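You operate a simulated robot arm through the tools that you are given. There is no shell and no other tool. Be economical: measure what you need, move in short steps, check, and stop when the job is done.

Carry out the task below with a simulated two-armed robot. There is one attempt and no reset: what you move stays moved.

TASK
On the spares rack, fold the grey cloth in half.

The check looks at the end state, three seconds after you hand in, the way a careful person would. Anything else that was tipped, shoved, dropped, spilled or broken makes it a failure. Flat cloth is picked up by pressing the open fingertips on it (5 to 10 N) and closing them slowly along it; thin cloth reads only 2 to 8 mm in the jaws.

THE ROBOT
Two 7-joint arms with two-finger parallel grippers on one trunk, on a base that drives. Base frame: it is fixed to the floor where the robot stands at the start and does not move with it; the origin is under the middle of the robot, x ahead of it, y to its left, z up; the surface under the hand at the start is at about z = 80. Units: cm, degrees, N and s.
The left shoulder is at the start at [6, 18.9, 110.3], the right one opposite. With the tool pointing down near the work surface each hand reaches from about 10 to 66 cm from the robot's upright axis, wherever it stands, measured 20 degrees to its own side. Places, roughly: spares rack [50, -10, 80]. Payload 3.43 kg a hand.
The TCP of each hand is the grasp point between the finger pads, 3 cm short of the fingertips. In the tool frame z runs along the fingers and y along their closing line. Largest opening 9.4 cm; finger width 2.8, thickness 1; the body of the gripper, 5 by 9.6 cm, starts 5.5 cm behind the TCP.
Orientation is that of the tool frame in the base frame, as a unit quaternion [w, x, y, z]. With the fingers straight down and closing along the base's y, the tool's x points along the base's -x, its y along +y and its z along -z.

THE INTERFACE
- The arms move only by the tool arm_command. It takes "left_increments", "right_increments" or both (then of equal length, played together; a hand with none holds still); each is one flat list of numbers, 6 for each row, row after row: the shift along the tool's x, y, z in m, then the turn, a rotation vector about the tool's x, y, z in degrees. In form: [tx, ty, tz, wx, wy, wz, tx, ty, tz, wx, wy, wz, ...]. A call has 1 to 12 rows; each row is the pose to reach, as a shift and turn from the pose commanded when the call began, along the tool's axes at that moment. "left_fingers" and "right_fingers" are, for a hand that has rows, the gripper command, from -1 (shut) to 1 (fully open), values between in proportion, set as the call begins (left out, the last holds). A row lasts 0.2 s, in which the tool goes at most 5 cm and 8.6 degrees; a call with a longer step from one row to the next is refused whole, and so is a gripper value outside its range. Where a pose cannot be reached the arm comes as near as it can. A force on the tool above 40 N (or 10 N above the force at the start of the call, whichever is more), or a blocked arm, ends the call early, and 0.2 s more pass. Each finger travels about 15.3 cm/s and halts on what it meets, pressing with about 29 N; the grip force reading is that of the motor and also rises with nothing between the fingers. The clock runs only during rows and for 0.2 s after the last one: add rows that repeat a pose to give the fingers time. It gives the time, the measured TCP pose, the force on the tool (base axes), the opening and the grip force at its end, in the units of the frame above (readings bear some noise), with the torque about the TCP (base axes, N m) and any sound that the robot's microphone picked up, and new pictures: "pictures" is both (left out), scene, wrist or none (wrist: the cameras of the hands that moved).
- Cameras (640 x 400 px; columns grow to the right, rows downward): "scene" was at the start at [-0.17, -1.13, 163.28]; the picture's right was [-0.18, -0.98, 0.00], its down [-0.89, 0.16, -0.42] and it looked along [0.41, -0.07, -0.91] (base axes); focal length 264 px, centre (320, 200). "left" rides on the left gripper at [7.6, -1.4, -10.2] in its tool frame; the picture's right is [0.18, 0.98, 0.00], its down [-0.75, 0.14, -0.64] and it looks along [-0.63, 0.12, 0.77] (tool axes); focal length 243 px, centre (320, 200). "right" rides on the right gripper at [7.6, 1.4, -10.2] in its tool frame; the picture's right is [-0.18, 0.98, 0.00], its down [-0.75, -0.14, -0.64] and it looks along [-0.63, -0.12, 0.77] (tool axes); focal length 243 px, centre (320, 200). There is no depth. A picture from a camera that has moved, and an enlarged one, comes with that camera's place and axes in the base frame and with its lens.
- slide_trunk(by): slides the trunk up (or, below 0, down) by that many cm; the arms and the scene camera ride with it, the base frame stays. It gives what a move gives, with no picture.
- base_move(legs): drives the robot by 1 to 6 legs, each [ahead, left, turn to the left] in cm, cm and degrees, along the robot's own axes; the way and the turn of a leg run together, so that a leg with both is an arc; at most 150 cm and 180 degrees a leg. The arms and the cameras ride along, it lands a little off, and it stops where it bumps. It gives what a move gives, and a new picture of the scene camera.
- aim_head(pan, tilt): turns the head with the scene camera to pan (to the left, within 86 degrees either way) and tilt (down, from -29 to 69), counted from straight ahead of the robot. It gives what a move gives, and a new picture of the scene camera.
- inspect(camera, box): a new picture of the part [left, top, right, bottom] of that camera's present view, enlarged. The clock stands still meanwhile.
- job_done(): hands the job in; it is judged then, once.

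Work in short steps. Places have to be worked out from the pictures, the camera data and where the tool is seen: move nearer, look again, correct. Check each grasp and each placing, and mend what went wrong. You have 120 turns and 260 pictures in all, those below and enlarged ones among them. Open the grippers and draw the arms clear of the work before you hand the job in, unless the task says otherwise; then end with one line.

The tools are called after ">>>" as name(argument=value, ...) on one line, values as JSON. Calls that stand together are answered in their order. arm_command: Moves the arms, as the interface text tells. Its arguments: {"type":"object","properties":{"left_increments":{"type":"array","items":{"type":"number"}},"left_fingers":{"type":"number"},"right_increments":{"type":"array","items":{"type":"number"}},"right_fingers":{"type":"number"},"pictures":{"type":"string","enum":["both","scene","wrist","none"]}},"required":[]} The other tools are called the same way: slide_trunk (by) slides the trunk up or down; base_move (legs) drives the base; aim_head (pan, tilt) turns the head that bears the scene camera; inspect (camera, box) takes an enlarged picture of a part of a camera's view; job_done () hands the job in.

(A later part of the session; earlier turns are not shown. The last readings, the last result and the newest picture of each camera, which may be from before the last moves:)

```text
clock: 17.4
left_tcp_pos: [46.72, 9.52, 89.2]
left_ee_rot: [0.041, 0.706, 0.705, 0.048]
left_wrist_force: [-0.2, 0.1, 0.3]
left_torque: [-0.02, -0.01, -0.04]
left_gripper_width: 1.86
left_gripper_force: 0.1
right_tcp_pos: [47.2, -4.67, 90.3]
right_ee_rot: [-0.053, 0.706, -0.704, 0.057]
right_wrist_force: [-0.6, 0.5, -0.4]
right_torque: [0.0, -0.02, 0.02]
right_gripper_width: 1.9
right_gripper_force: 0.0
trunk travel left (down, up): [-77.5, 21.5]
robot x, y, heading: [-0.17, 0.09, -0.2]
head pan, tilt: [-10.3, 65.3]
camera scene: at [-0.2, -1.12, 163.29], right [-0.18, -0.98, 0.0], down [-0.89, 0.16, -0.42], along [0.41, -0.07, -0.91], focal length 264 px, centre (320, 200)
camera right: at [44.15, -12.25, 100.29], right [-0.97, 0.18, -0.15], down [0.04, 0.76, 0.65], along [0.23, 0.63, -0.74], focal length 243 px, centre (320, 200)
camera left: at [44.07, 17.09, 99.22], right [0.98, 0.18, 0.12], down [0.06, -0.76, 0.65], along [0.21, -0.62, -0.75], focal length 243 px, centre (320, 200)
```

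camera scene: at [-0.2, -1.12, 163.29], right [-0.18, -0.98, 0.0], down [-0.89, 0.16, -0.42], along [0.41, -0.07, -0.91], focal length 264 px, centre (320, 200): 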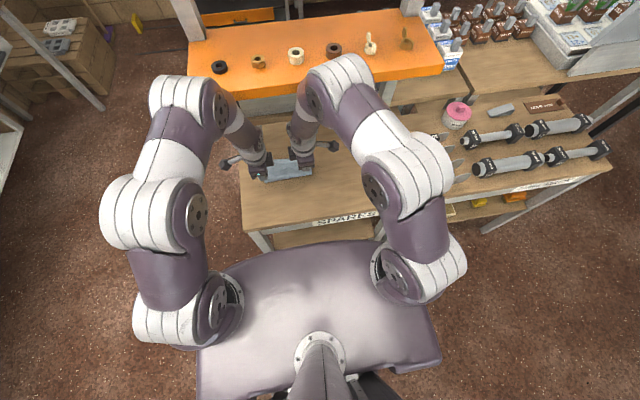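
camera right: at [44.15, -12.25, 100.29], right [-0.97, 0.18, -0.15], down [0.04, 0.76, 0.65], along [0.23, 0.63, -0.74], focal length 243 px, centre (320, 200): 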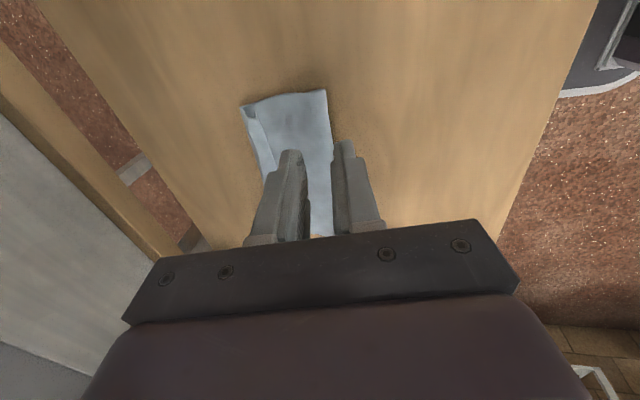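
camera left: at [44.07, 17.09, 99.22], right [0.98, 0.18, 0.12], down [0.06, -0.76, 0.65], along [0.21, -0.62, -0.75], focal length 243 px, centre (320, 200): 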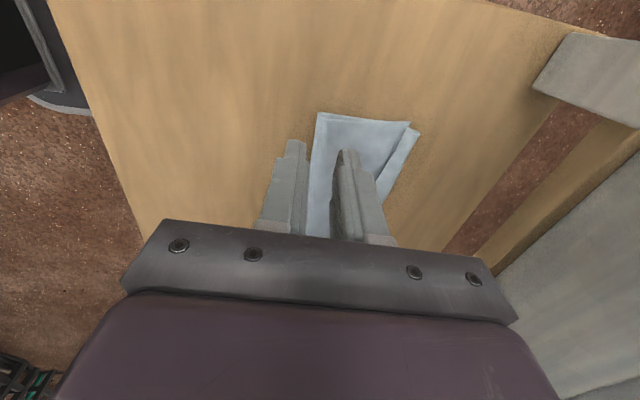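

I draw the hands further back for a clear look at the cloth.

>>> arm_command(left_increments=[0.01, -0.025, -0.02, 0, 0, 0, 0.03, -0.05, -0.04, 0, 0, 0, 0.05, -0.075, -0.06, 0, 0, 0, 0.06, -0.1, -0.08, 0, 0, 0, 0.06, -0.1, -0.08, 0, 0, 0], right_increments=[0.01, 0.025, -0.02, 0, 0, 0, 0.03, 0.05, -0.04, 0, 0, 0, 0.05, 0.075, -0.06, 0, 0, 0, 0.06, 0.1, -0.08, 0, 0, 0, 0.06, 0.1, -0.08, 0, 0, 0], pictures="none")

>>> inspect(camera="scene", box=[230, 130, 350, 205])

>>> inspect(camera="left", box=[260, 60, 500, 210])

>>> inspect(camera="right", box=[140, 60, 380, 210])

```text
clock: 18.6
left_tcp_pos: [35.87, 15.46, 95.73]
left_ee_rot: [0.04, 0.706, 0.705, 0.047]
left_wrist_force: [0.0, 0.0, 0.6]
left_torque: [0.03, 0.01, 0.0]
left_gripper_width: 1.87
left_gripper_force: 0.0
right_tcp_pos: [36.08, -10.76, 96.71]
right_ee_rot: [-0.051, 0.706, -0.705, 0.056]
right_wrist_force: [0.5, -0.2, -0.1]
right_torque: [0.01, 0.06, 0.0]
right_gripper_width: 1.9
right_gripper_force: 0.1
trunk travel left (down, up): [-77.5, 21.5]
robot x, y, heading: [-0.39, -0.17, -0.2]
head pan, tilt: [-10.3, 65.3]
```

```text
5.33 times, centred on (290, 168) of scene
camera zoom: at [-0.06, -1.12, 163.28], right [-0.18, -0.98, 0.0], down [-0.89, 0.16, -0.42], along [0.41, -0.07, -0.91], focal length 1408 px, centre (480, 373)
```

zoom: 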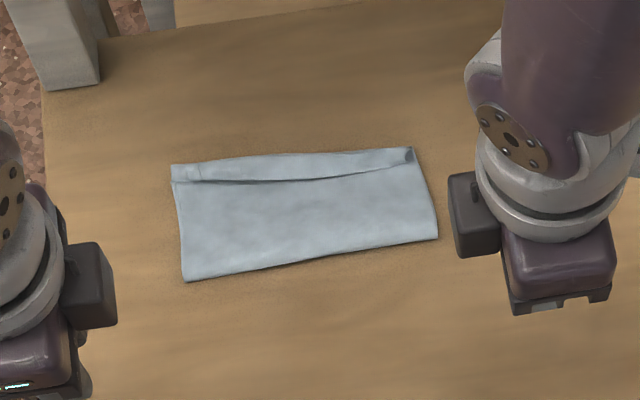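

```text
2.67 times, centred on (380, 135) of left
camera zoom: at [33.15, 22.9, 105.86], right [0.98, 0.18, 0.12], down [0.06, -0.76, 0.65], along [0.21, -0.62, -0.75], focal length 647 px, centre (160, 373)
```

zoom: 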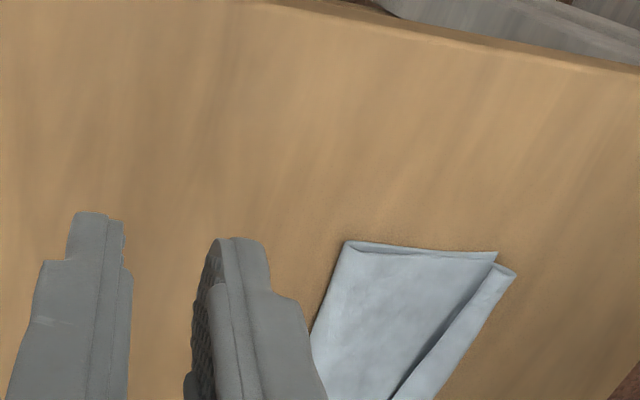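

```text
2.67 times, centred on (260, 135) of right
camera zoom: at [33.24, -18.3, 106.77], right [-0.97, 0.18, -0.15], down [0.04, 0.76, 0.65], along [0.23, 0.63, -0.74], focal length 647 px, centre (480, 373)
```

zoom: 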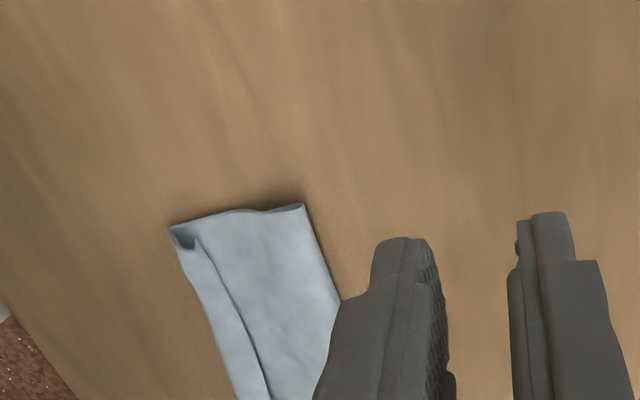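

The crease is at x≈47.8, but the top layer's hem is folded back on itself in a strip at the far edge. I zoom in on that strip.

>>> inspect(camera="scene", box=[258, 152, 318, 190])

>>> inspect(camera="left", box=[370, 120, 490, 195])

>>> inspect(camera="right", box=[180, 120, 300, 195])

```text
10.53 times, centred on (288, 171) of scene
camera zoom: at [-0.06, -1.12, 163.28], right [-0.18, -0.98, 0.0], down [-0.89, 0.16, -0.42], along [0.41, -0.07, -0.91], focal length 2779 px, centre (657, 505)
```

zoom: 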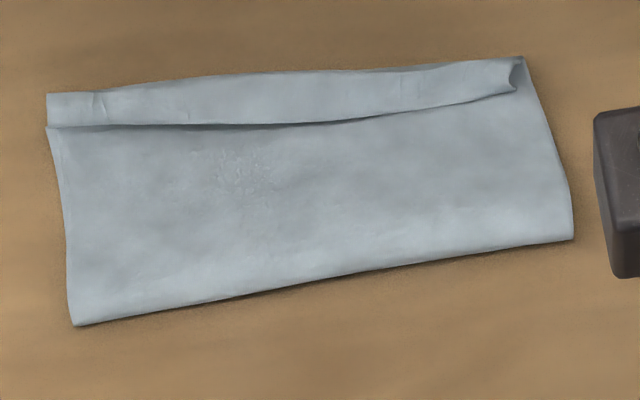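

```text
5.33 times, centred on (430, 158) of left
camera zoom: at [33.15, 22.9, 105.86], right [0.98, 0.18, 0.12], down [0.06, -0.76, 0.65], along [0.21, -0.62, -0.75], focal length 1294 px, centre (-267, 427)
```

zoom: 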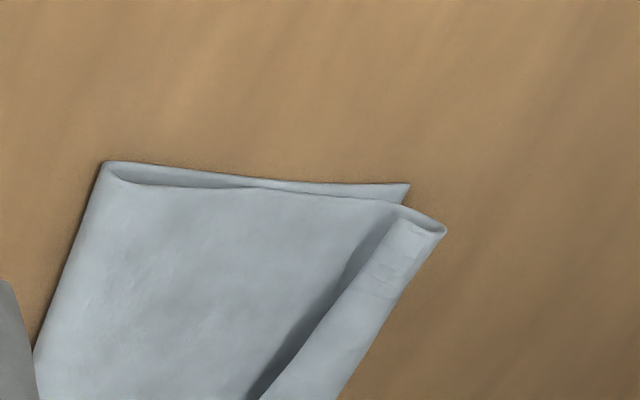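

```text
5.33 times, centred on (240, 158) of right
camera zoom: at [33.24, -18.3, 106.77], right [-0.97, 0.18, -0.15], down [0.04, 0.76, 0.65], along [0.23, 0.63, -0.74], focal length 1294 px, centre (747, 427)
```

zoom: 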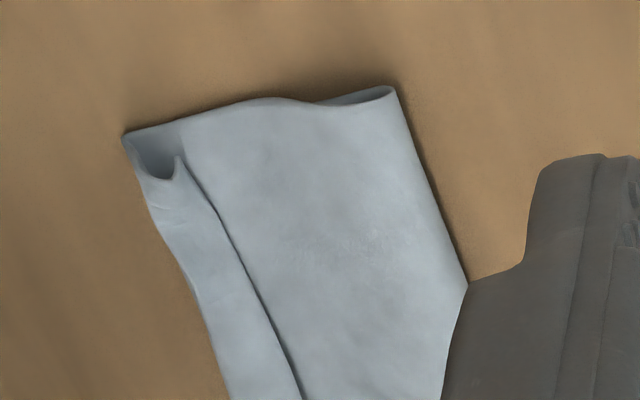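

The hem's free edge (x≈53.6–55) stands up slightly and faces the robot. I'll close the fingers, come in low on the robot side of it with a 25° forward tilt, and sweep it forward to unroll it.

>>> arm_command(left_increments=[-0.013, 0.02, 0.015, -3, 0, 0, -0.027, 0.04, 0.031, -6, 0, 0, -0.04, 0.06, 0.046, -9, 0, 0, -0.053, 0.08, 0.062, -12, 0, 0, -0.067, 0.1, 0.077, -15, 0, 0, -0.08, 0.1206, 0.0924, -18, 0, 0, -0.08, 0.1206, 0.0924, -18, 0, 0], right_increments=[-0.0138, -0.019, 0.0176, 2.7, 0, 0, -0.0275, -0.038, 0.0352, 5.3, 0, 0, -0.0413, -0.057, 0.0528, 8, 0, 0, -0.055, -0.076, 0.0703, 10.7, 0, 0, -0.0688, -0.095, 0.088, 13.3, 0, 0, -0.0826, -0.1144, 0.1055, 16, 0, 0, -0.0826, -0.1144, 0.1055, 16, 0, 0], left_fingers=-1, right_fingers=-1)

```text
clock: 20.2
left_tcp_pos: [48.91, 7.31, 88.38]
left_ee_rot: [0.15, 0.691, 0.689, 0.158]
left_wrist_force: [1.2, -0.5, 0.1]
left_torque: [0.01, 0.01, 0.01]
left_gripper_width: 0.0
left_gripper_force: 29.1
right_tcp_pos: [48.8, -2.38, 88.24]
right_ee_rot: [-0.15, 0.692, -0.69, 0.154]
right_wrist_force: [1.1, -0.7, 0.4]
right_torque: [0.0, -0.01, 0.02]
right_gripper_width: 0.01
right_gripper_force: 29.1
trunk travel left (down, up): [-77.5, 21.5]
robot x, y, heading: [0.03, -0.14, -0.0]
head pan, tilt: [-10.3, 65.3]
camera scene: at [-0.41, -1.13, 163.28], right [-0.18, -0.98, 0.0], down [-0.89, 0.16, -0.42], along [0.41, -0.07, -0.91], focal length 264 px, centre (320, 200)
camera right: at [43.26, -9.96, 97.03], right [-0.89, 0.18, -0.41], down [-0.14, 0.76, 0.64], along [0.43, 0.63, -0.65], focal length 243 px, centre (320, 200)
camera left: at [43.1, 14.92, 97.06], right [0.89, 0.18, 0.42], down [-0.15, -0.76, 0.63], along [0.43, -0.62, -0.65], focal length 243 px, centre (320, 200)
```

scene: 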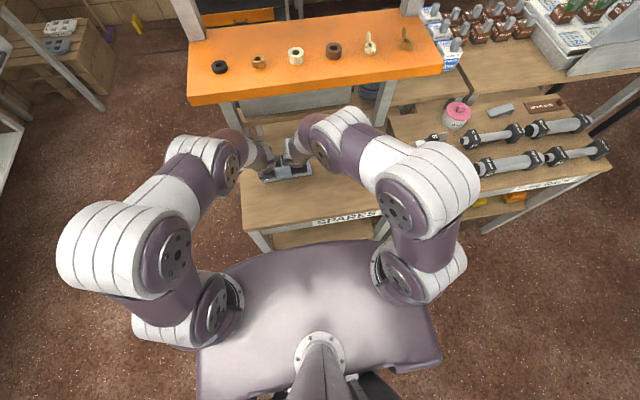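
right: 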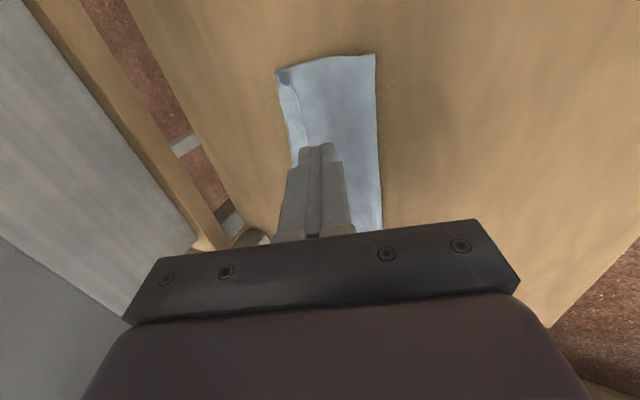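
left: 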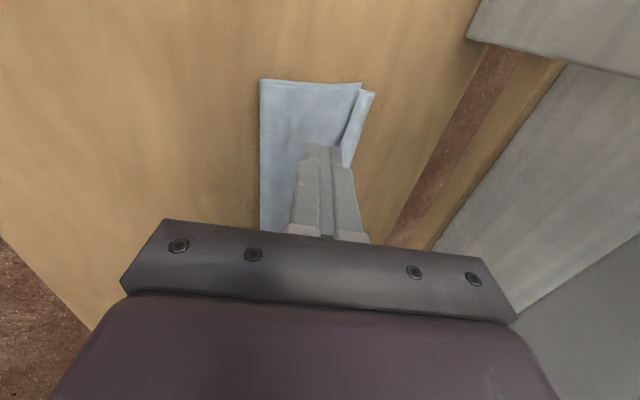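

The tips are at x≈50, clear of the hem. I lower onto the top layer just behind the free edge while straightening the tilt to ~8° so the front of the fingers is low.

>>> arm_command(left_increments=[0, -0.0015, 0.0166, 6, 0, 0, 0, -0.003, 0.0332, 12, 0, 0, 0, -0.0045, 0.0498, 17, 0, 0, 0, -0.0045, 0.0498, 17, 0, 0], right_increments=[0, 0.0009, 0.016, -6, 0, 0, 0, 0.0018, 0.032, -12, 0, 0, 0, 0.0027, 0.0484, -17, 0, 0, 0, 0.0027, 0.0484, -17, 0, 0], pictures="wrist")

```text
clock: 21.2
left_tcp_pos: [50.54, 7.59, 83.62]
left_ee_rot: [0.046, 0.706, 0.705, 0.054]
left_wrist_force: [0.0, 0.5, 0.3]
left_torque: [0.02, 0.02, -0.03]
left_gripper_width: 0.01
left_gripper_force: 29.2
right_tcp_pos: [50.57, -2.67, 83.66]
right_ee_rot: [-0.044, 0.707, -0.705, 0.05]
right_wrist_force: [0.0, 0.1, 0.2]
right_torque: [0.0, 0.0, 0.02]
right_gripper_width: 0.04
right_gripper_force: 28.7
trunk travel left (down, up): [-77.5, 21.5]
robot x, y, heading: [-0.39, 0.02, -0.3]
head pan, tilt: [-10.3, 65.3]
camera right: at [47.83, -10.18, 93.62], right [-0.97, 0.18, -0.13], down [0.05, 0.76, 0.65], along [0.22, 0.63, -0.75], focal length 243 px, centre (320, 200)
camera left: at [47.6, 15.01, 93.54], right [0.97, 0.18, 0.14], down [0.05, -0.76, 0.65], along [0.22, -0.62, -0.75], focal length 243 px, centre (320, 200)
```

right: 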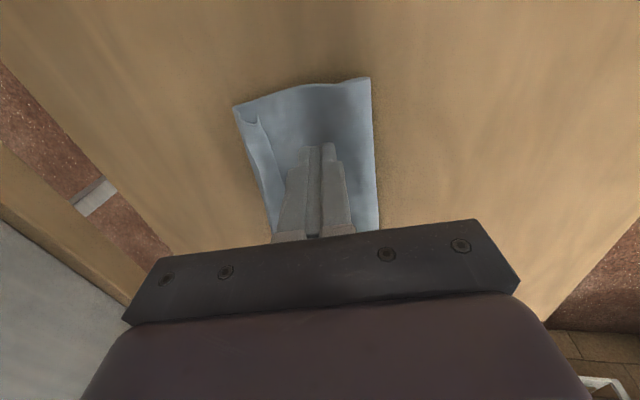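
left: 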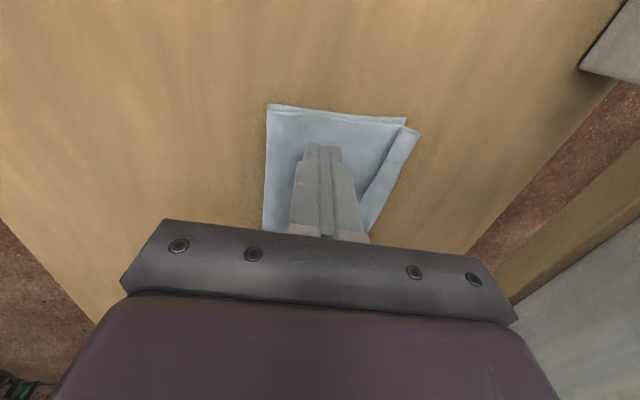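

Both tips hover on the top layer, just behind the free edge. I sweep forward 6 cm.

>>> arm_command(left_increments=[0, 0.01, 0.0016, 0, 0, 0, 0, 0.02, 0.003, 0, 0, 0, 0, 0.03, 0.0042, 0, 0, 0, 0, 0.04, 0.005, 0, 0, 0, 0, 0.05, 0.006, 0, 0, 0, 0, 0.06, 0.007, 0, 0, 0, 0, 0.06, 0.007, 0, 0, 0], right_increments=[0, -0.01, 0.0016, 0, 0, 0, 0, -0.02, 0.003, 0, 0, 0, 0, -0.03, 0.0042, 0, 0, 0, 0, -0.04, 0.005, 0, 0, 0, 0, -0.05, 0.006, 0, 0, 0, 0, -0.055, 0.007, 0, 0, 0, 0, -0.055, 0.007, 0, 0, 0], pictures="wrist")

```text
clock: 22.8
left_tcp_pos: [56.05, 7.46, 84.01]
left_ee_rot: [0.047, 0.706, 0.705, 0.056]
left_wrist_force: [0.8, -0.1, 0.1]
left_torque: [-0.03, 0.03, 0.02]
left_gripper_width: 0.01
left_gripper_force: 29.0
right_tcp_pos: [55.64, -2.66, 83.92]
right_ee_rot: [-0.049, 0.706, -0.705, 0.053]
right_wrist_force: [-1.1, -0.2, -0.1]
right_torque: [0.01, 0.0, 0.0]
right_gripper_width: 0.0
right_gripper_force: 29.1
trunk travel left (down, up): [-77.5, 21.5]
robot x, y, heading: [-0.13, -0.04, 0.0]
head pan, tilt: [-10.3, 65.3]
camera right: at [52.75, -10.21, 93.96], right [-0.97, 0.18, -0.14], down [0.05, 0.76, 0.65], along [0.22, 0.63, -0.75], focal length 243 px, centre (320, 200)
camera left: at [53.16, 14.94, 93.9], right [0.97, 0.18, 0.14], down [0.05, -0.76, 0.65], along [0.23, -0.62, -0.75], focal length 243 px, centre (320, 200)
```

right: 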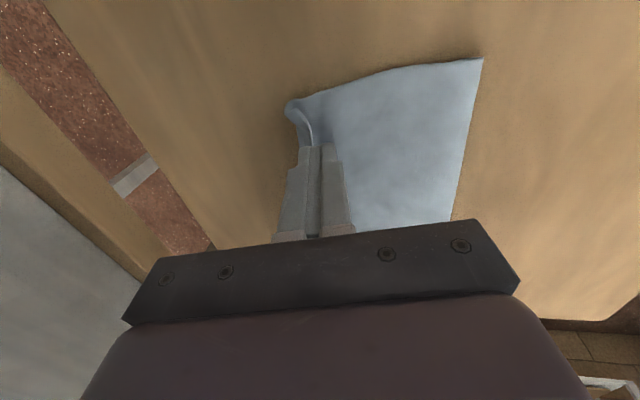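
left: 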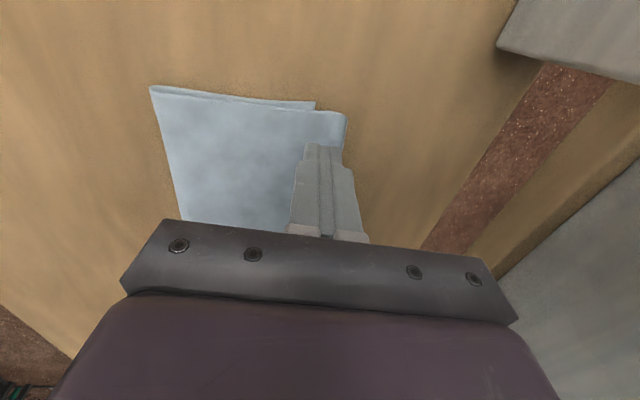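

The left part has unrolled forward; the right corner is still curled. I push on another 2 cm.

>>> arm_command(left_increments=[0, 0.005, 0.001, 0, 0, 0, 0, 0.01, 0.0014, 0, 0, 0, 0, 0.01, 0.0014, 0, 0, 0], right_increments=[0.005, -0.008, 0.002, 0, 0, 0, 0.012, -0.016, 0.004, 0, 0, 0, 0.016, -0.024, 0.005, 0, 0, 0], pictures="wrist")

```text
clock: 23.6
left_tcp_pos: [56.81, 7.51, 84.12]
left_ee_rot: [0.048, 0.706, 0.704, 0.058]
left_wrist_force: [0.4, 0.0, -0.5]
left_torque: [0.03, 0.0, 0.01]
left_gripper_width: 0.0
left_gripper_force: 28.9
right_tcp_pos: [57.88, -4.29, 83.99]
right_ee_rot: [-0.049, 0.706, -0.705, 0.053]
right_wrist_force: [-0.2, -0.1, 0.5]
right_torque: [0.02, -0.03, 0.0]
right_gripper_width: 0.0
right_gripper_force: 29.9
trunk travel left (down, up): [-77.5, 21.5]
robot x, y, heading: [-0.15, 0.09, -0.2]
head pan, tilt: [-10.3, 65.3]
camera right: at [54.95, -11.92, 93.96], right [-0.97, 0.18, -0.14], down [0.05, 0.76, 0.65], along [0.23, 0.63, -0.74], focal length 243 px, centre (320, 200)
camera left: at [53.88, 14.88, 94.12], right [0.97, 0.18, 0.15], down [0.04, -0.76, 0.65], along [0.23, -0.62, -0.75], focal length 243 px, centre (320, 200)
```

right: 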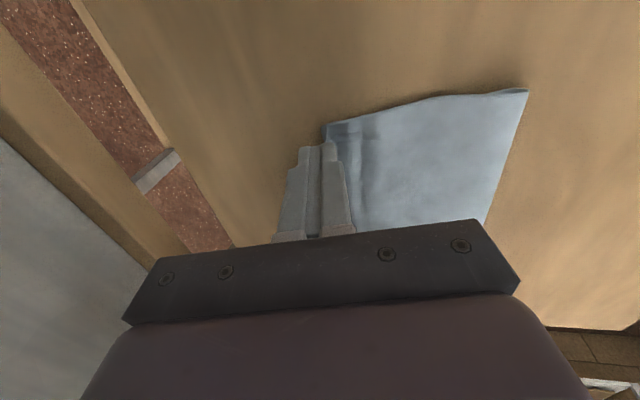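
left: 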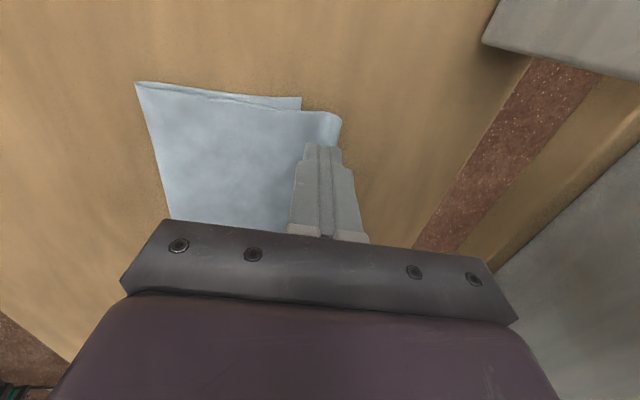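

>>> inspect(camera="left", box=[240, 70, 400, 170])

>>> inspect(camera="right", box=[270, 90, 430, 190])

```text
4.00 times, centred on (320, 120) of left
camera zoom: at [53.88, 14.88, 94.12], right [0.97, 0.18, 0.15], down [0.04, -0.76, 0.65], along [0.23, -0.62, -0.75], focal length 970 px, centre (320, 520)
```

zoom: 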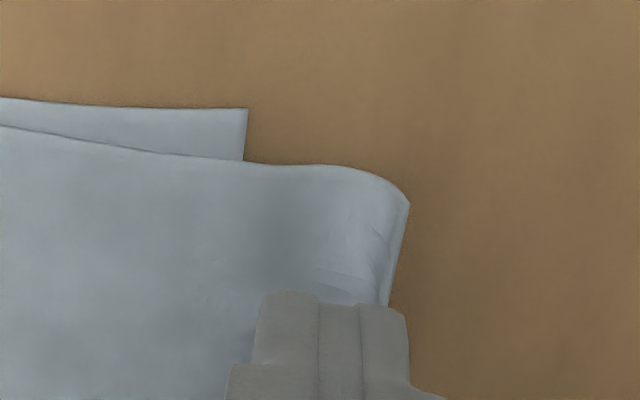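

```text
4.00 times, centred on (350, 140) of right
camera zoom: at [54.95, -11.92, 93.96], right [-0.97, 0.18, -0.14], down [0.05, 0.76, 0.65], along [0.23, 0.63, -0.74], focal length 970 px, centre (200, 440)
```

zoom: 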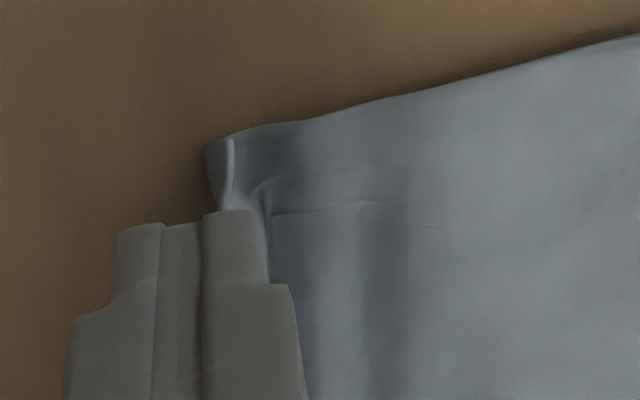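

The hem is mostly unrolled and overshoots the bottom edge by about 2 cm. I lift slightly, retreat low, and look again.

>>> arm_command(left_increments=[0, 0, -0.01, 0, 0, 0, 0, 0, -0.02, 0, 0, 0, 0, -0.02, -0.025, 0, 0, 0, 0, -0.045, -0.03, -4, 0, 0, 0, -0.07, -0.045, -8, 0, 0, 0, -0.1, -0.07, -14, 0, 0, 0.03, -0.14, -0.09, -14, 0, 0, 0.07, -0.18, -0.11, -14, 0, 0, 0.07, -0.18, -0.11, -14, 0, 0], right_increments=[0, 0, -0.01, 0, 0, 0, 0, 0, -0.02, 0, 0, 0, 0, 0.02, -0.025, 0, 0, 0, 0, 0.045, -0.03, 4, 0, 0, 0, 0.07, -0.045, 8, 0, 0, 0, 0.1, -0.07, 14, 0, 0, 0.03, 0.14, -0.09, 14, 0, 0, 0.07, 0.18, -0.11, 14, 0, 0, 0.07, 0.18, -0.11, 14, 0, 0], pictures="wrist")

>>> inspect(camera="scene", box=[240, 140, 336, 200])

```text
refused: row 7 steps farther than a row can; nothing moved
```

```text
6.67 times, centred on (288, 170) of scene
camera zoom: at [-1.74, -1.44, 163.26], right [-0.18, -0.98, 0.0], down [-0.89, 0.16, -0.43], along [0.42, -0.07, -0.9], focal length 1760 px, centre (533, 400)
```

zoom: 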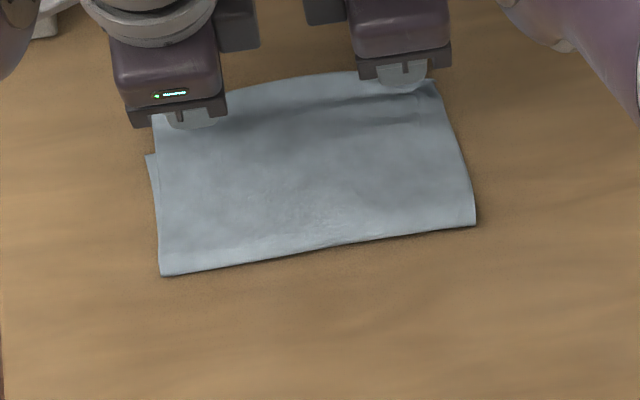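

A row was too long; I repeat with smaller steps.

>>> arm_command(left_increments=[0, 0, -0.01, 0, 0, 0, 0, 0, -0.02, 0, 0, 0, 0, -0.02, -0.025, 0, 0, 0, 0, -0.045, -0.03, -4, 0, 0, 0, -0.07, -0.045, -8, 0, 0, 0, -0.1, -0.06, -14, 0, 0, 0.02, -0.13, -0.08, -14, 0, 0, 0.04, -0.16, -0.095, -14, 0, 0, 0.06, -0.18, -0.11, -14, 0, 0, 0.06, -0.18, -0.11, -14, 0, 0], right_increments=[0, 0, -0.01, 0, 0, 0, 0, 0, -0.02, 0, 0, 0, 0, 0.02, -0.025, 0, 0, 0, 0, 0.045, -0.03, 4, 0, 0, 0, 0.07, -0.045, 8, 0, 0, 0, 0.1, -0.06, 14, 0, 0, 0.02, 0.13, -0.08, 14, 0, 0, 0.04, 0.16, -0.095, 14, 0, 0, 0.06, 0.18, -0.11, 14, 0, 0, 0.06, 0.18, -0.11, 14, 0, 0], pictures="wrist")

>>> inspect(camera="scene", box=[248, 145, 328, 195])

```text
clock: 25.8
left_tcp_pos: [38.4, 13.48, 92.29]
left_ee_rot: [0.131, 0.695, 0.694, 0.138]
left_wrist_force: [-0.4, -0.2, -0.4]
left_torque: [0.0, -0.01, -0.03]
left_gripper_width: 0.01
left_gripper_force: 28.6
right_tcp_pos: [39.41, -10.18, 92.15]
right_ee_rot: [-0.13, 0.695, -0.694, 0.135]
right_wrist_force: [-0.4, -0.3, -0.1]
right_torque: [0.03, 0.03, -0.02]
right_gripper_width: 0.01
right_gripper_force: 28.8
trunk travel left (down, up): [-77.5, 21.5]
robot x, y, heading: [-0.03, -0.38, -0.0]
head pan, tilt: [-10.3, 65.3]
camera right: at [34.18, -17.68, 101.24], right [-0.91, 0.18, -0.36], down [-0.11, 0.76, 0.64], along [0.39, 0.63, -0.67], focal length 243 px, centre (320, 200)
camera left: at [33.15, 21.03, 101.31], right [0.91, 0.18, 0.37], down [-0.11, -0.76, 0.64], along [0.4, -0.62, -0.67], focal length 243 px, centre (320, 200)
```

right: 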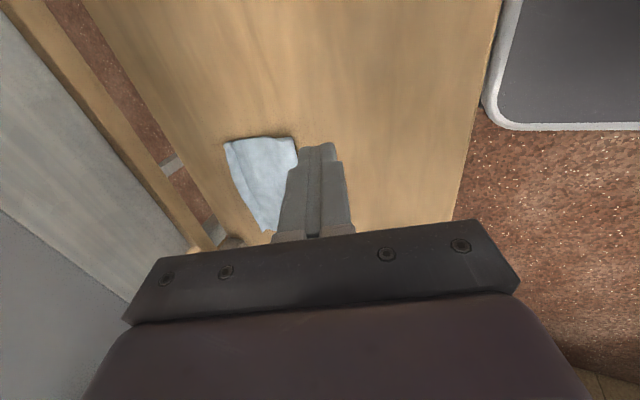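
left: 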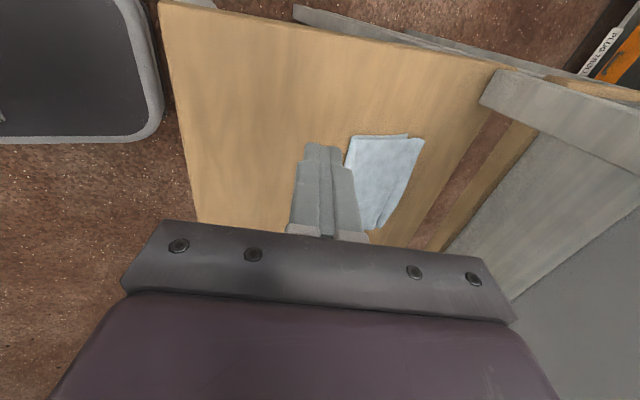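

```text
8.00 times, centred on (288, 170) of scene
camera zoom: at [-0.07, -1.11, 163.28], right [-0.18, -0.98, 0.0], down [-0.89, 0.16, -0.42], along [0.41, -0.07, -0.91], focal length 2112 px, centre (576, 440)
```

zoom: 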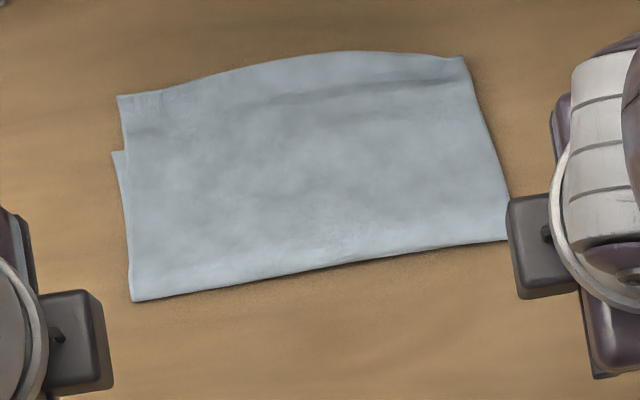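

The top layer is flat now but overshoots: its hem is at x≈58 (57.7–59), the bottom edge at 55.6 and the crease at 47.6. I'll pinch the hem near both corners and re-lay it about 2.8 cm further back, so I approach the hem with the fingers 1.6 cm open.

>>> arm_command(left_increments=[-0.011, 0.0232, 0.02, 0, 0, 0, -0.0225, 0.0464, 0.04, 0, 0, 0, -0.034, 0.0695, 0.06, 0, 0, 0, -0.045, 0.0927, 0.0804, 0, 0, 0, -0.045, 0.1075, 0.0966, 4, 0, 0, -0.045, 0.1223, 0.1128, 8, 0, 0, -0.045, 0.1371, 0.129, 12, 0, 0, -0.045, 0.1519, 0.1451, 16, 0, 0, -0.045, 0.1519, 0.1451, 16, 0, 0], right_increments=[-0.0145, -0.0197, 0.019, 0, 0, 0, -0.029, -0.0393, 0.038, 0, 0, 0, -0.0435, -0.059, 0.057, 0, 0, 0, -0.058, -0.0786, 0.0758, 0, 0, 0, -0.058, -0.0933, 0.091, -4, 0, 0, -0.058, -0.108, 0.1062, -8, 0, 0, -0.058, -0.1227, 0.1214, -12, 0, 0, -0.058, -0.1374, 0.1366, -16, 0, 0, -0.058, -0.1374, 0.1366, -16, 0, 0], left_fingers=-0.66, right_fingers=-0.66, pictures="none")

>>> inspect(camera="left", box=[160, 60, 480, 260])

>>> inspect(camera="right", box=[160, 60, 480, 260])

```text
clock: 28.0
left_tcp_pos: [55.02, 9.19, 84.51]
left_ee_rot: [0.029, 0.708, 0.705, 0.041]
left_wrist_force: [-0.6, 0.6, -0.3]
left_torque: [0.02, 0.03, -0.01]
left_gripper_width: 1.56
left_gripper_force: 0.0
right_tcp_pos: [55.35, -3.88, 85.38]
right_ee_rot: [-0.04, 0.709, -0.703, 0.044]
right_wrist_force: [-0.7, 0.5, -0.1]
right_torque: [0.01, -0.02, -0.02]
right_gripper_width: 1.6
right_gripper_force: 0.0
trunk travel left (down, up): [-77.5, 21.5]
robot x, y, heading: [-0.62, -0.29, 0.2]
head pan, tilt: [-10.3, 65.3]
stopped in row 9 (left hand): the arm was blocked; the commanded pose is now the measured one
```

```text
2.00 times, centred on (320, 160) of left
camera zoom: at [52.65, 16.75, 94.71], right [0.98, 0.18, 0.1], down [0.07, -0.76, 0.64], along [0.19, -0.62, -0.76], focal length 485 px, centre (320, 280)
```

zoom: 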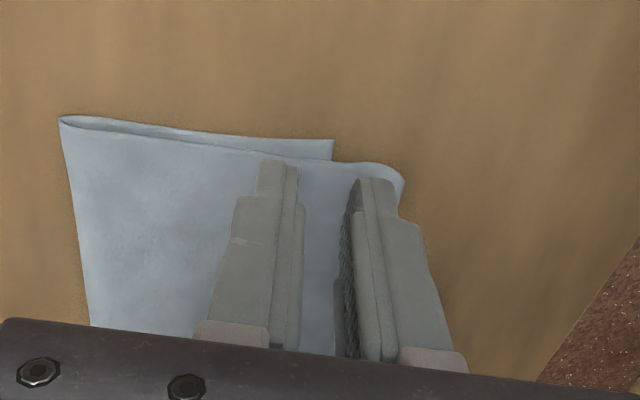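

```text
2.00 times, centred on (320, 160) of right
camera zoom: at [52.74, -11.5, 95.55], right [-0.98, 0.18, -0.12], down [0.06, 0.76, 0.65], along [0.2, 0.63, -0.75], focal length 485 px, centre (320, 280)
```

zoom: 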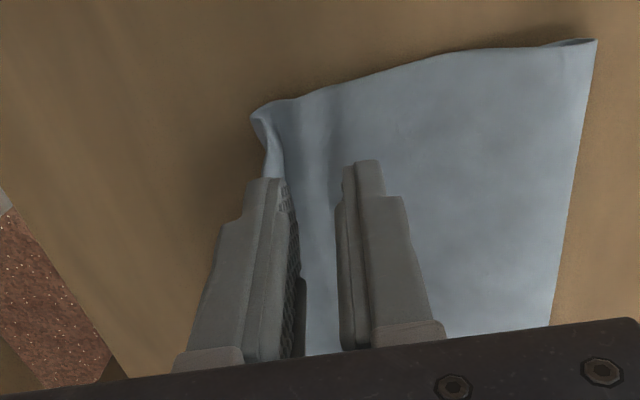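

The left arm was blocked again near x≈57 with the tool nearly upright. I check the scene to find what it touches.

>>> inspect(camera="scene", box=[150, 40, 390, 190])

```text
2.67 times, centred on (270, 115) of scene
camera zoom: at [-3.67, -1.05, 163.26], right [-0.17, -0.98, 0.0], down [-0.89, 0.16, -0.44], along [0.43, -0.07, -0.9], focal length 704 px, centre (453, 427)
```

zoom: 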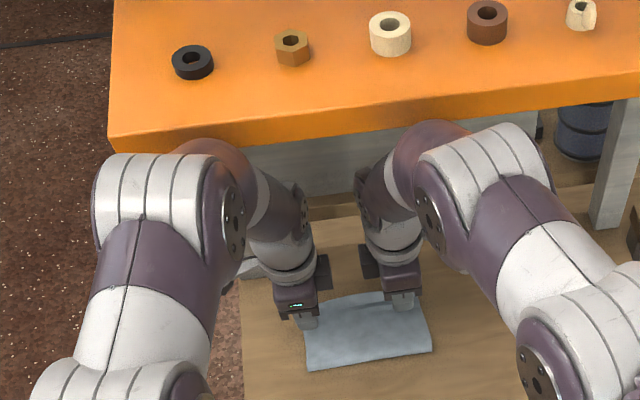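

The wrist joint above the hand meets the shelf's front edge when the tool is upright at x≈57, so I need more forward tilt out there. I retreat and turn the hands back to closing along y. That way a tilted gripper touches with both fingertips, and the pinch ridge won't roll the hem.

>>> arm_command(left_increments=[0.002, -0.015, -0.01, 0, 0, 0, 0.004, -0.03, -0.0195, 0, 0, -8.18, 0.006, -0.045, -0.029, 0, 0, -16.36, 0.008, -0.06, -0.038, 0, 0, -24.55, 0.01, -0.075, -0.048, 0, 0, -32.73, 0.012, -0.09, -0.057, 0, 0, -40.91, 0.014, -0.106, -0.067, 0, 0, -49.09, 0.016, -0.121, -0.076, 0, 0, -57.27, 0.018, -0.136, -0.086, 0, 0, -65.45, 0.02, -0.151, -0.0956, 0, 0, -73.64, 0.02, -0.151, -0.0956, 0, 0, -81.82, 0.02, -0.151, -0.0956, 0, 0, -90], right_increments=[0.004, 0.015, -0.01, 0, 0, 0, 0.008, 0.03, -0.0195, 0, 0, 8.18, 0.012, 0.045, -0.029, 0, 0, 16.36, 0.016, 0.06, -0.039, 0, 0, 24.55, 0.02, 0.075, -0.049, 0, 0, 32.73, 0.024, 0.09, -0.059, 0, 0, 40.91, 0.028, 0.105, -0.068, 0, 0, 49.09, 0.032, 0.12, -0.078, 0, 0, 57.27, 0.036, 0.135, -0.088, 0, 0, 65.45, 0.04, 0.1495, -0.098, 0, 0, 73.64, 0.04, 0.1495, -0.098, 0, 0, 81.82, 0.04, 0.1495, -0.098, 0, 0, 90], pictures="scene")

>>> inspect(camera="scene", box=[248, 145, 328, 195])

```text
clock: 30.6
left_tcp_pos: [41.17, 11.13, 91.93]
left_ee_rot: [0.046, -0.002, 0.999, 0.007]
left_wrist_force: [-1.3, -0.1, -0.8]
left_torque: [-0.02, -0.01, 0.0]
left_gripper_width: 1.62
left_gripper_force: 0.1
right_tcp_pos: [41.13, -7.94, 92.74]
right_ee_rot: [0.05, -0.001, 0.999, -0.003]
right_wrist_force: [0.1, -0.3, 0.2]
right_torque: [0.0, 0.04, 0.01]
right_gripper_width: 1.62
right_gripper_force: 0.1
trunk travel left (down, up): [-77.5, 21.5]
robot x, y, heading: [-0.44, -0.1, 0.5]
head pan, tilt: [-10.3, 65.3]
camera scene: at [-0.56, -1.03, 163.28], right [-0.18, -0.98, 0.0], down [-0.89, 0.16, -0.42], along [0.41, -0.07, -0.91], focal length 264 px, centre (320, 200)
```

scene: 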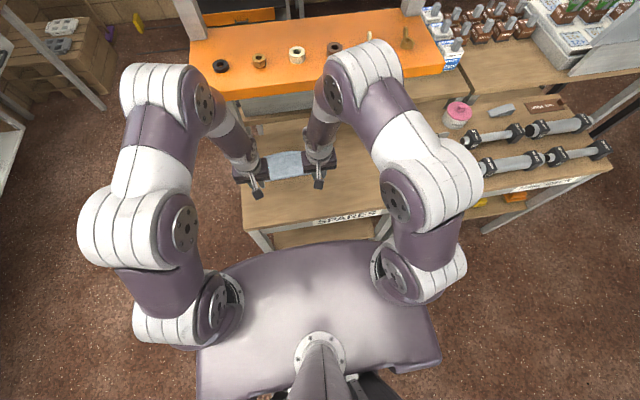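

```text
8.00 times, centred on (288, 170) of scene
camera zoom: at [-0.56, -1.03, 163.28], right [-0.18, -0.98, 0.0], down [-0.89, 0.16, -0.42], along [0.41, -0.07, -0.91], focal length 2112 px, centre (576, 440)
```

zoom: 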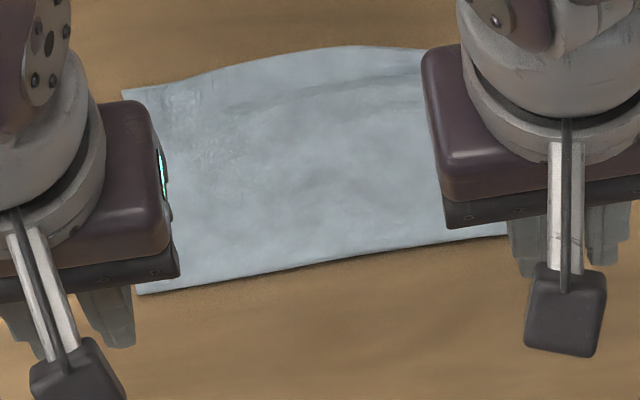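

The cloth is unchanged. I tilt both hands to about 27° forward and bring them over the overshooting hem, fingers 3 cm open.

>>> arm_command(left_increments=[-0.0212, -0.0061, 0.0106, 0, -5.5, 0, -0.0424, -0.0122, 0.0212, 0, -11, 0, -0.0635, -0.0182, 0.0317, 0, -16.5, 0, -0.0847, -0.0243, 0.0423, 0, -22, 0, -0.1014, -0.0243, 0.0531, 0, -22, 0, -0.1181, -0.0243, 0.064, 0, -22, 0, -0.1348, -0.0243, 0.0748, 0, -22, 0, -0.1515, -0.0243, 0.0856, 0, -22, 0, -0.1515, -0.0243, 0.0856, 0, -22, 0], right_increments=[-0.021, 0.0094, 0.0128, 0, -5.5, 0, -0.042, 0.0187, 0.0255, 0, -11, 0, -0.063, 0.028, 0.0383, 0, -16.5, 0, -0.0841, 0.0374, 0.051, 0, -22, 0, -0.0992, 0.0374, 0.0618, 0, -22, 0, -0.1143, 0.0374, 0.0726, 0, -22, 0, -0.1294, 0.0374, 0.0834, 0, -22, 0, -0.1445, 0.0374, 0.0942, 0, -22, 0, -0.1445, 0.0374, 0.0942, 0, -22, 0], left_fingers=-0.36, right_fingers=-0.36)

```text
clock: 32.6
left_tcp_pos: [57.29, 8.85, 84.98]
left_ee_rot: [0.237, 0.002, 0.972, 0.007]
left_wrist_force: [0.0, 0.6, -0.2]
left_torque: [0.02, -0.01, 0.01]
left_gripper_width: 3.0
left_gripper_force: 0.1
right_tcp_pos: [56.44, -4.34, 84.94]
right_ee_rot: [0.24, -0.003, 0.971, -0.003]
right_wrist_force: [0.4, 0.0, 0.0]
right_torque: [0.01, 0.02, 0.01]
right_gripper_width: 3.03
right_gripper_force: 0.1
trunk travel left (down, up): [-77.5, 21.5]
robot x, y, heading: [-0.15, 0.18, 0.3]
head pan, tilt: [-10.3, 65.3]
camera scene: at [-0.67, -1.04, 163.28], right [-0.18, -0.98, 0.0], down [-0.89, 0.16, -0.42], along [0.41, -0.07, -0.91], focal length 264 px, centre (320, 200)
camera right: at [44.92, -2.87, 90.46], right [0.16, 0.98, 0.08], down [0.37, -0.13, 0.92], along [0.92, -0.12, -0.38], focal length 243 px, centre (320, 200)
camera left: at [45.66, 7.32, 90.41], right [-0.16, 0.98, -0.07], down [0.37, 0.13, 0.92], along [0.91, 0.12, -0.39], focal length 243 px, centre (320, 200)
```

scene: 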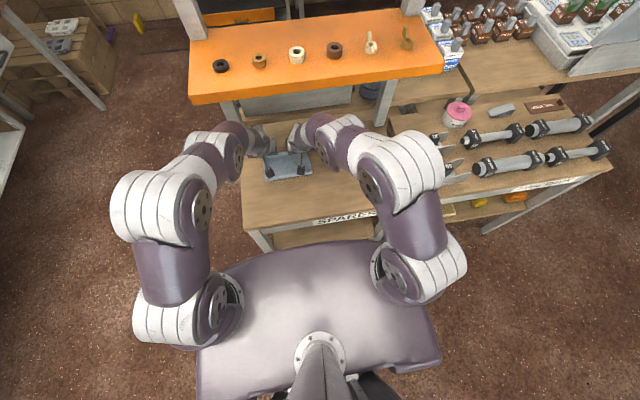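
right: 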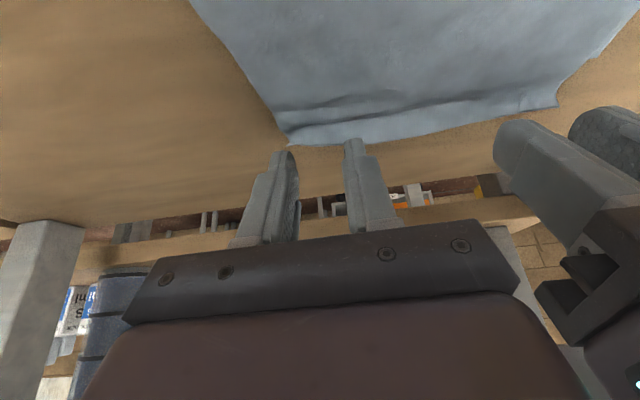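
left: 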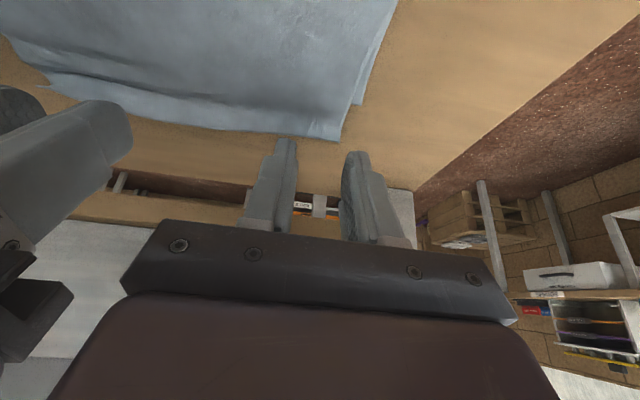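

No contact with the shelf at this tilt. The hem corners are at about (58.8,10.1) and (58.6,-6.4), so I shift each hand slightly inward and lower onto the hem.

>>> arm_command(left_increments=[0, -0.01, 0, 0, 0, 0, 0.003, -0.01, 0.006, 0, 0, 0, 0.006, -0.01, 0.0115, 0, 0, 0, 0.006, -0.01, 0.0115, 0, 0, 0], right_increments=[0, 0.004, 0, 0, 0, 0, 0.001, 0.004, 0.007, 0, 0, 0, 0.0016, 0.004, 0.0138, 0, 0, 0, 0.0016, 0.004, 0.0138, 0, 0, 0], pictures="wrist")

```text
clock: 33.6
left_tcp_pos: [57.19, 7.76, 83.69]
left_ee_rot: [0.236, 0.002, 0.972, 0.006]
left_wrist_force: [-1.1, 0.2, -0.1]
left_torque: [0.02, -0.01, 0.01]
left_gripper_width: 3.0
left_gripper_force: 0.1
right_tcp_pos: [57.04, -3.84, 83.47]
right_ee_rot: [0.241, -0.004, 0.971, -0.003]
right_wrist_force: [-0.1, -0.7, 0.8]
right_torque: [-0.08, -0.02, -0.02]
right_gripper_width: 2.99
right_gripper_force: 0.2
trunk travel left (down, up): [-77.5, 21.5]
robot x, y, heading: [-0.26, 0.26, 0.1]
head pan, tilt: [-10.3, 65.3]
camera right: at [45.4, -2.42, 89.04], right [0.16, 0.98, 0.08], down [0.37, -0.13, 0.92], along [0.92, -0.12, -0.38], focal length 243 px, centre (320, 200)
camera left: at [45.72, 6.38, 89.15], right [-0.16, 0.98, -0.07], down [0.37, 0.13, 0.92], along [0.91, 0.12, -0.39], focal length 243 px, centre (320, 200)
```

right: 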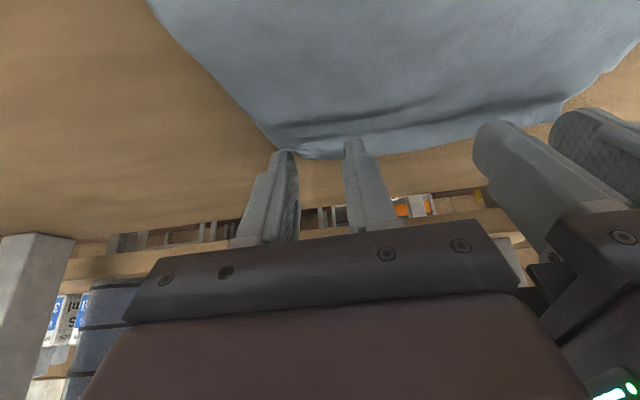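
left: 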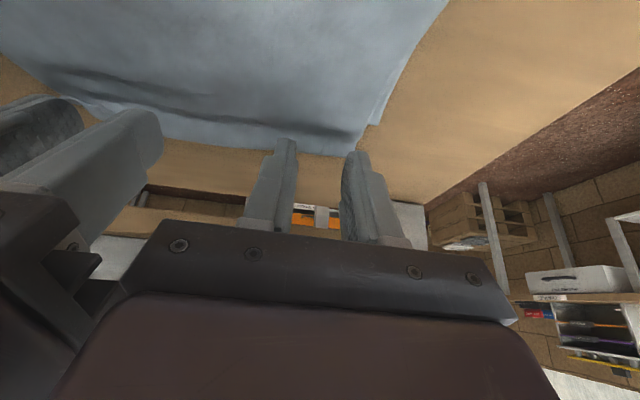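

Just above contact: I lower the left by 3 mm and the right by 1.5 mm to press.

>>> arm_command(left_increments=[0.0007, 0, 0.0013, 0, 0, 0, 0.0014, 0, 0.0027, 0, 0, 0, 0.0014, 0, 0.0027, 0, 0, 0], right_increments=[0.0003, 0, 0.0007, 0, 0, 0, 0.0007, 0, 0.0013, 0, 0, 0, 0.0007, 0, 0.0013, 0, 0, 0], pictures="none")

```text
clock: 34.4
left_tcp_pos: [57.11, 7.89, 83.4]
left_ee_rot: [0.237, 0.001, 0.971, 0.006]
left_wrist_force: [0.6, 0.5, 6.3]
left_torque: [-0.05, -0.08, 0.08]
left_gripper_width: 3.0
left_gripper_force: 0.1
right_tcp_pos: [56.85, -3.73, 83.51]
right_ee_rot: [0.241, -0.003, 0.97, -0.003]
right_wrist_force: [1.2, -0.7, 5.7]
right_torque: [-0.06, -0.1, -0.03]
right_gripper_width: 3.0
right_gripper_force: 0.0
trunk travel left (down, up): [-77.5, 21.5]
robot x, y, heading: [-0.12, 0.01, 0.3]
head pan, tilt: [-10.3, 65.3]
```

Both press with about 6 N, which is right. I close slowly.

>>> arm_command(left_increments=[0, 0, 0, 0, 0, 0], right_increments=[0, 0, 0, 0, 0, 0], left_fingers=-0.5, right_fingers=-0.5, pictures="none")

>>> arm_command(left_increments=[0, 0, 0, 0, 0, 0], right_increments=[0, 0, 0, 0, 0, 0], left_fingers=-0.65, right_fingers=-0.65, pictures="none")

>>> arm_command(left_increments=[0, 0, 0, 0, 0, 0], right_increments=[0, 0, 0, 0, 0, 0], left_fingers=-0.8, right_fingers=-0.8, pictures="wrist")

```text
clock: 34.8
left_tcp_pos: [57.13, 8.02, 83.41]
left_ee_rot: [0.238, 0.001, 0.971, 0.006]
left_wrist_force: [1.0, 0.0, 7.7]
left_torque: [-0.05, -0.11, -0.01]
left_gripper_width: 2.26
left_gripper_force: 0.0
right_tcp_pos: [56.91, -3.82, 83.39]
right_ee_rot: [0.241, -0.004, 0.971, -0.002]
right_wrist_force: [1.4, -0.1, 7.7]
right_torque: [0.02, -0.06, -0.02]
right_gripper_width: 2.27
right_gripper_force: 0.0
trunk travel left (down, up): [-77.5, 21.5]
robot x, y, heading: [-0.48, 0.01, 0.2]
head pan, tilt: [-10.3, 65.3]
```

```text
clock: 35.2
left_tcp_pos: [57.1, 7.94, 83.4]
left_ee_rot: [0.238, 0.002, 0.971, 0.007]
left_wrist_force: [1.2, 0.7, 10.4]
left_torque: [-0.05, -0.03, 0.0]
left_gripper_width: 1.56
left_gripper_force: 0.0
right_tcp_pos: [56.77, -3.72, 83.44]
right_ee_rot: [0.24, -0.004, 0.971, -0.002]
right_wrist_force: [0.2, 0.0, 7.1]
right_torque: [0.02, -0.08, -0.02]
right_gripper_width: 1.59
right_gripper_force: 0.2
trunk travel left (down, up): [-77.5, 21.5]
robot x, y, heading: [0.07, 0.55, 0.2]
head pan, tilt: [-10.3, 65.3]
```

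```text
clock: 35.6
left_tcp_pos: [57.07, 7.85, 83.4]
left_ee_rot: [0.237, 0.002, 0.971, 0.005]
left_wrist_force: [0.8, -1.4, 10.5]
left_torque: [-0.01, -0.05, -0.03]
left_gripper_width: 0.82
left_gripper_force: 0.0
right_tcp_pos: [56.87, -3.75, 83.41]
right_ee_rot: [0.24, -0.004, 0.971, -0.003]
right_wrist_force: [1.0, 1.0, 8.3]
right_torque: [0.04, -0.03, 0.02]
right_gripper_width: 0.85
right_gripper_force: 0.2
trunk travel left (down, up): [-77.5, 21.5]
robot x, y, heading: [-0.09, 0.18, 0.2]
head pan, tilt: [-10.3, 65.3]
camera right: at [45.31, -2.4, 88.93], right [0.16, 0.98, 0.08], down [0.37, -0.13, 0.92], along [0.92, -0.12, -0.38], focal length 243 px, centre (320, 200)
camera left: at [45.56, 6.4, 88.9], right [-0.16, 0.98, -0.07], down [0.37, 0.13, 0.92], along [0.91, 0.12, -0.39], focal length 243 px, centre (320, 200)
```

right: 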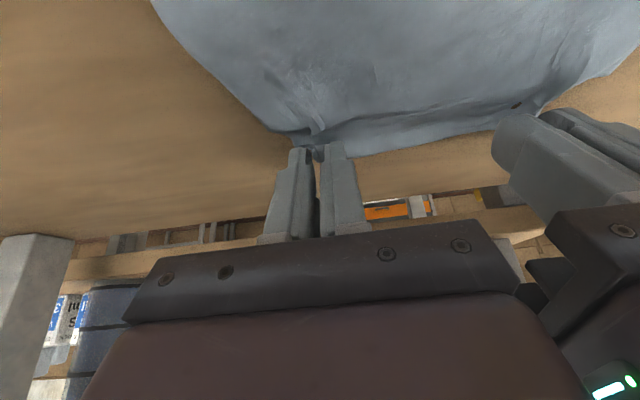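
left: 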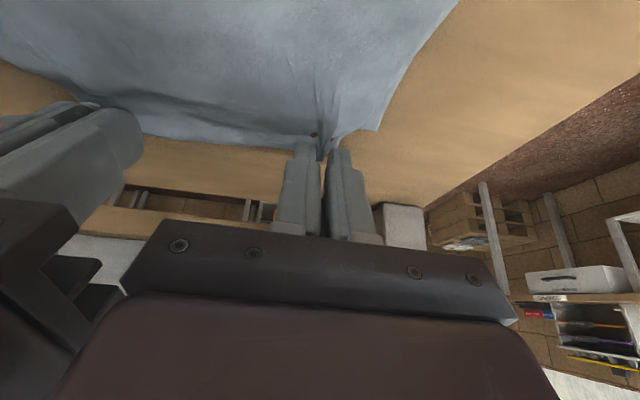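

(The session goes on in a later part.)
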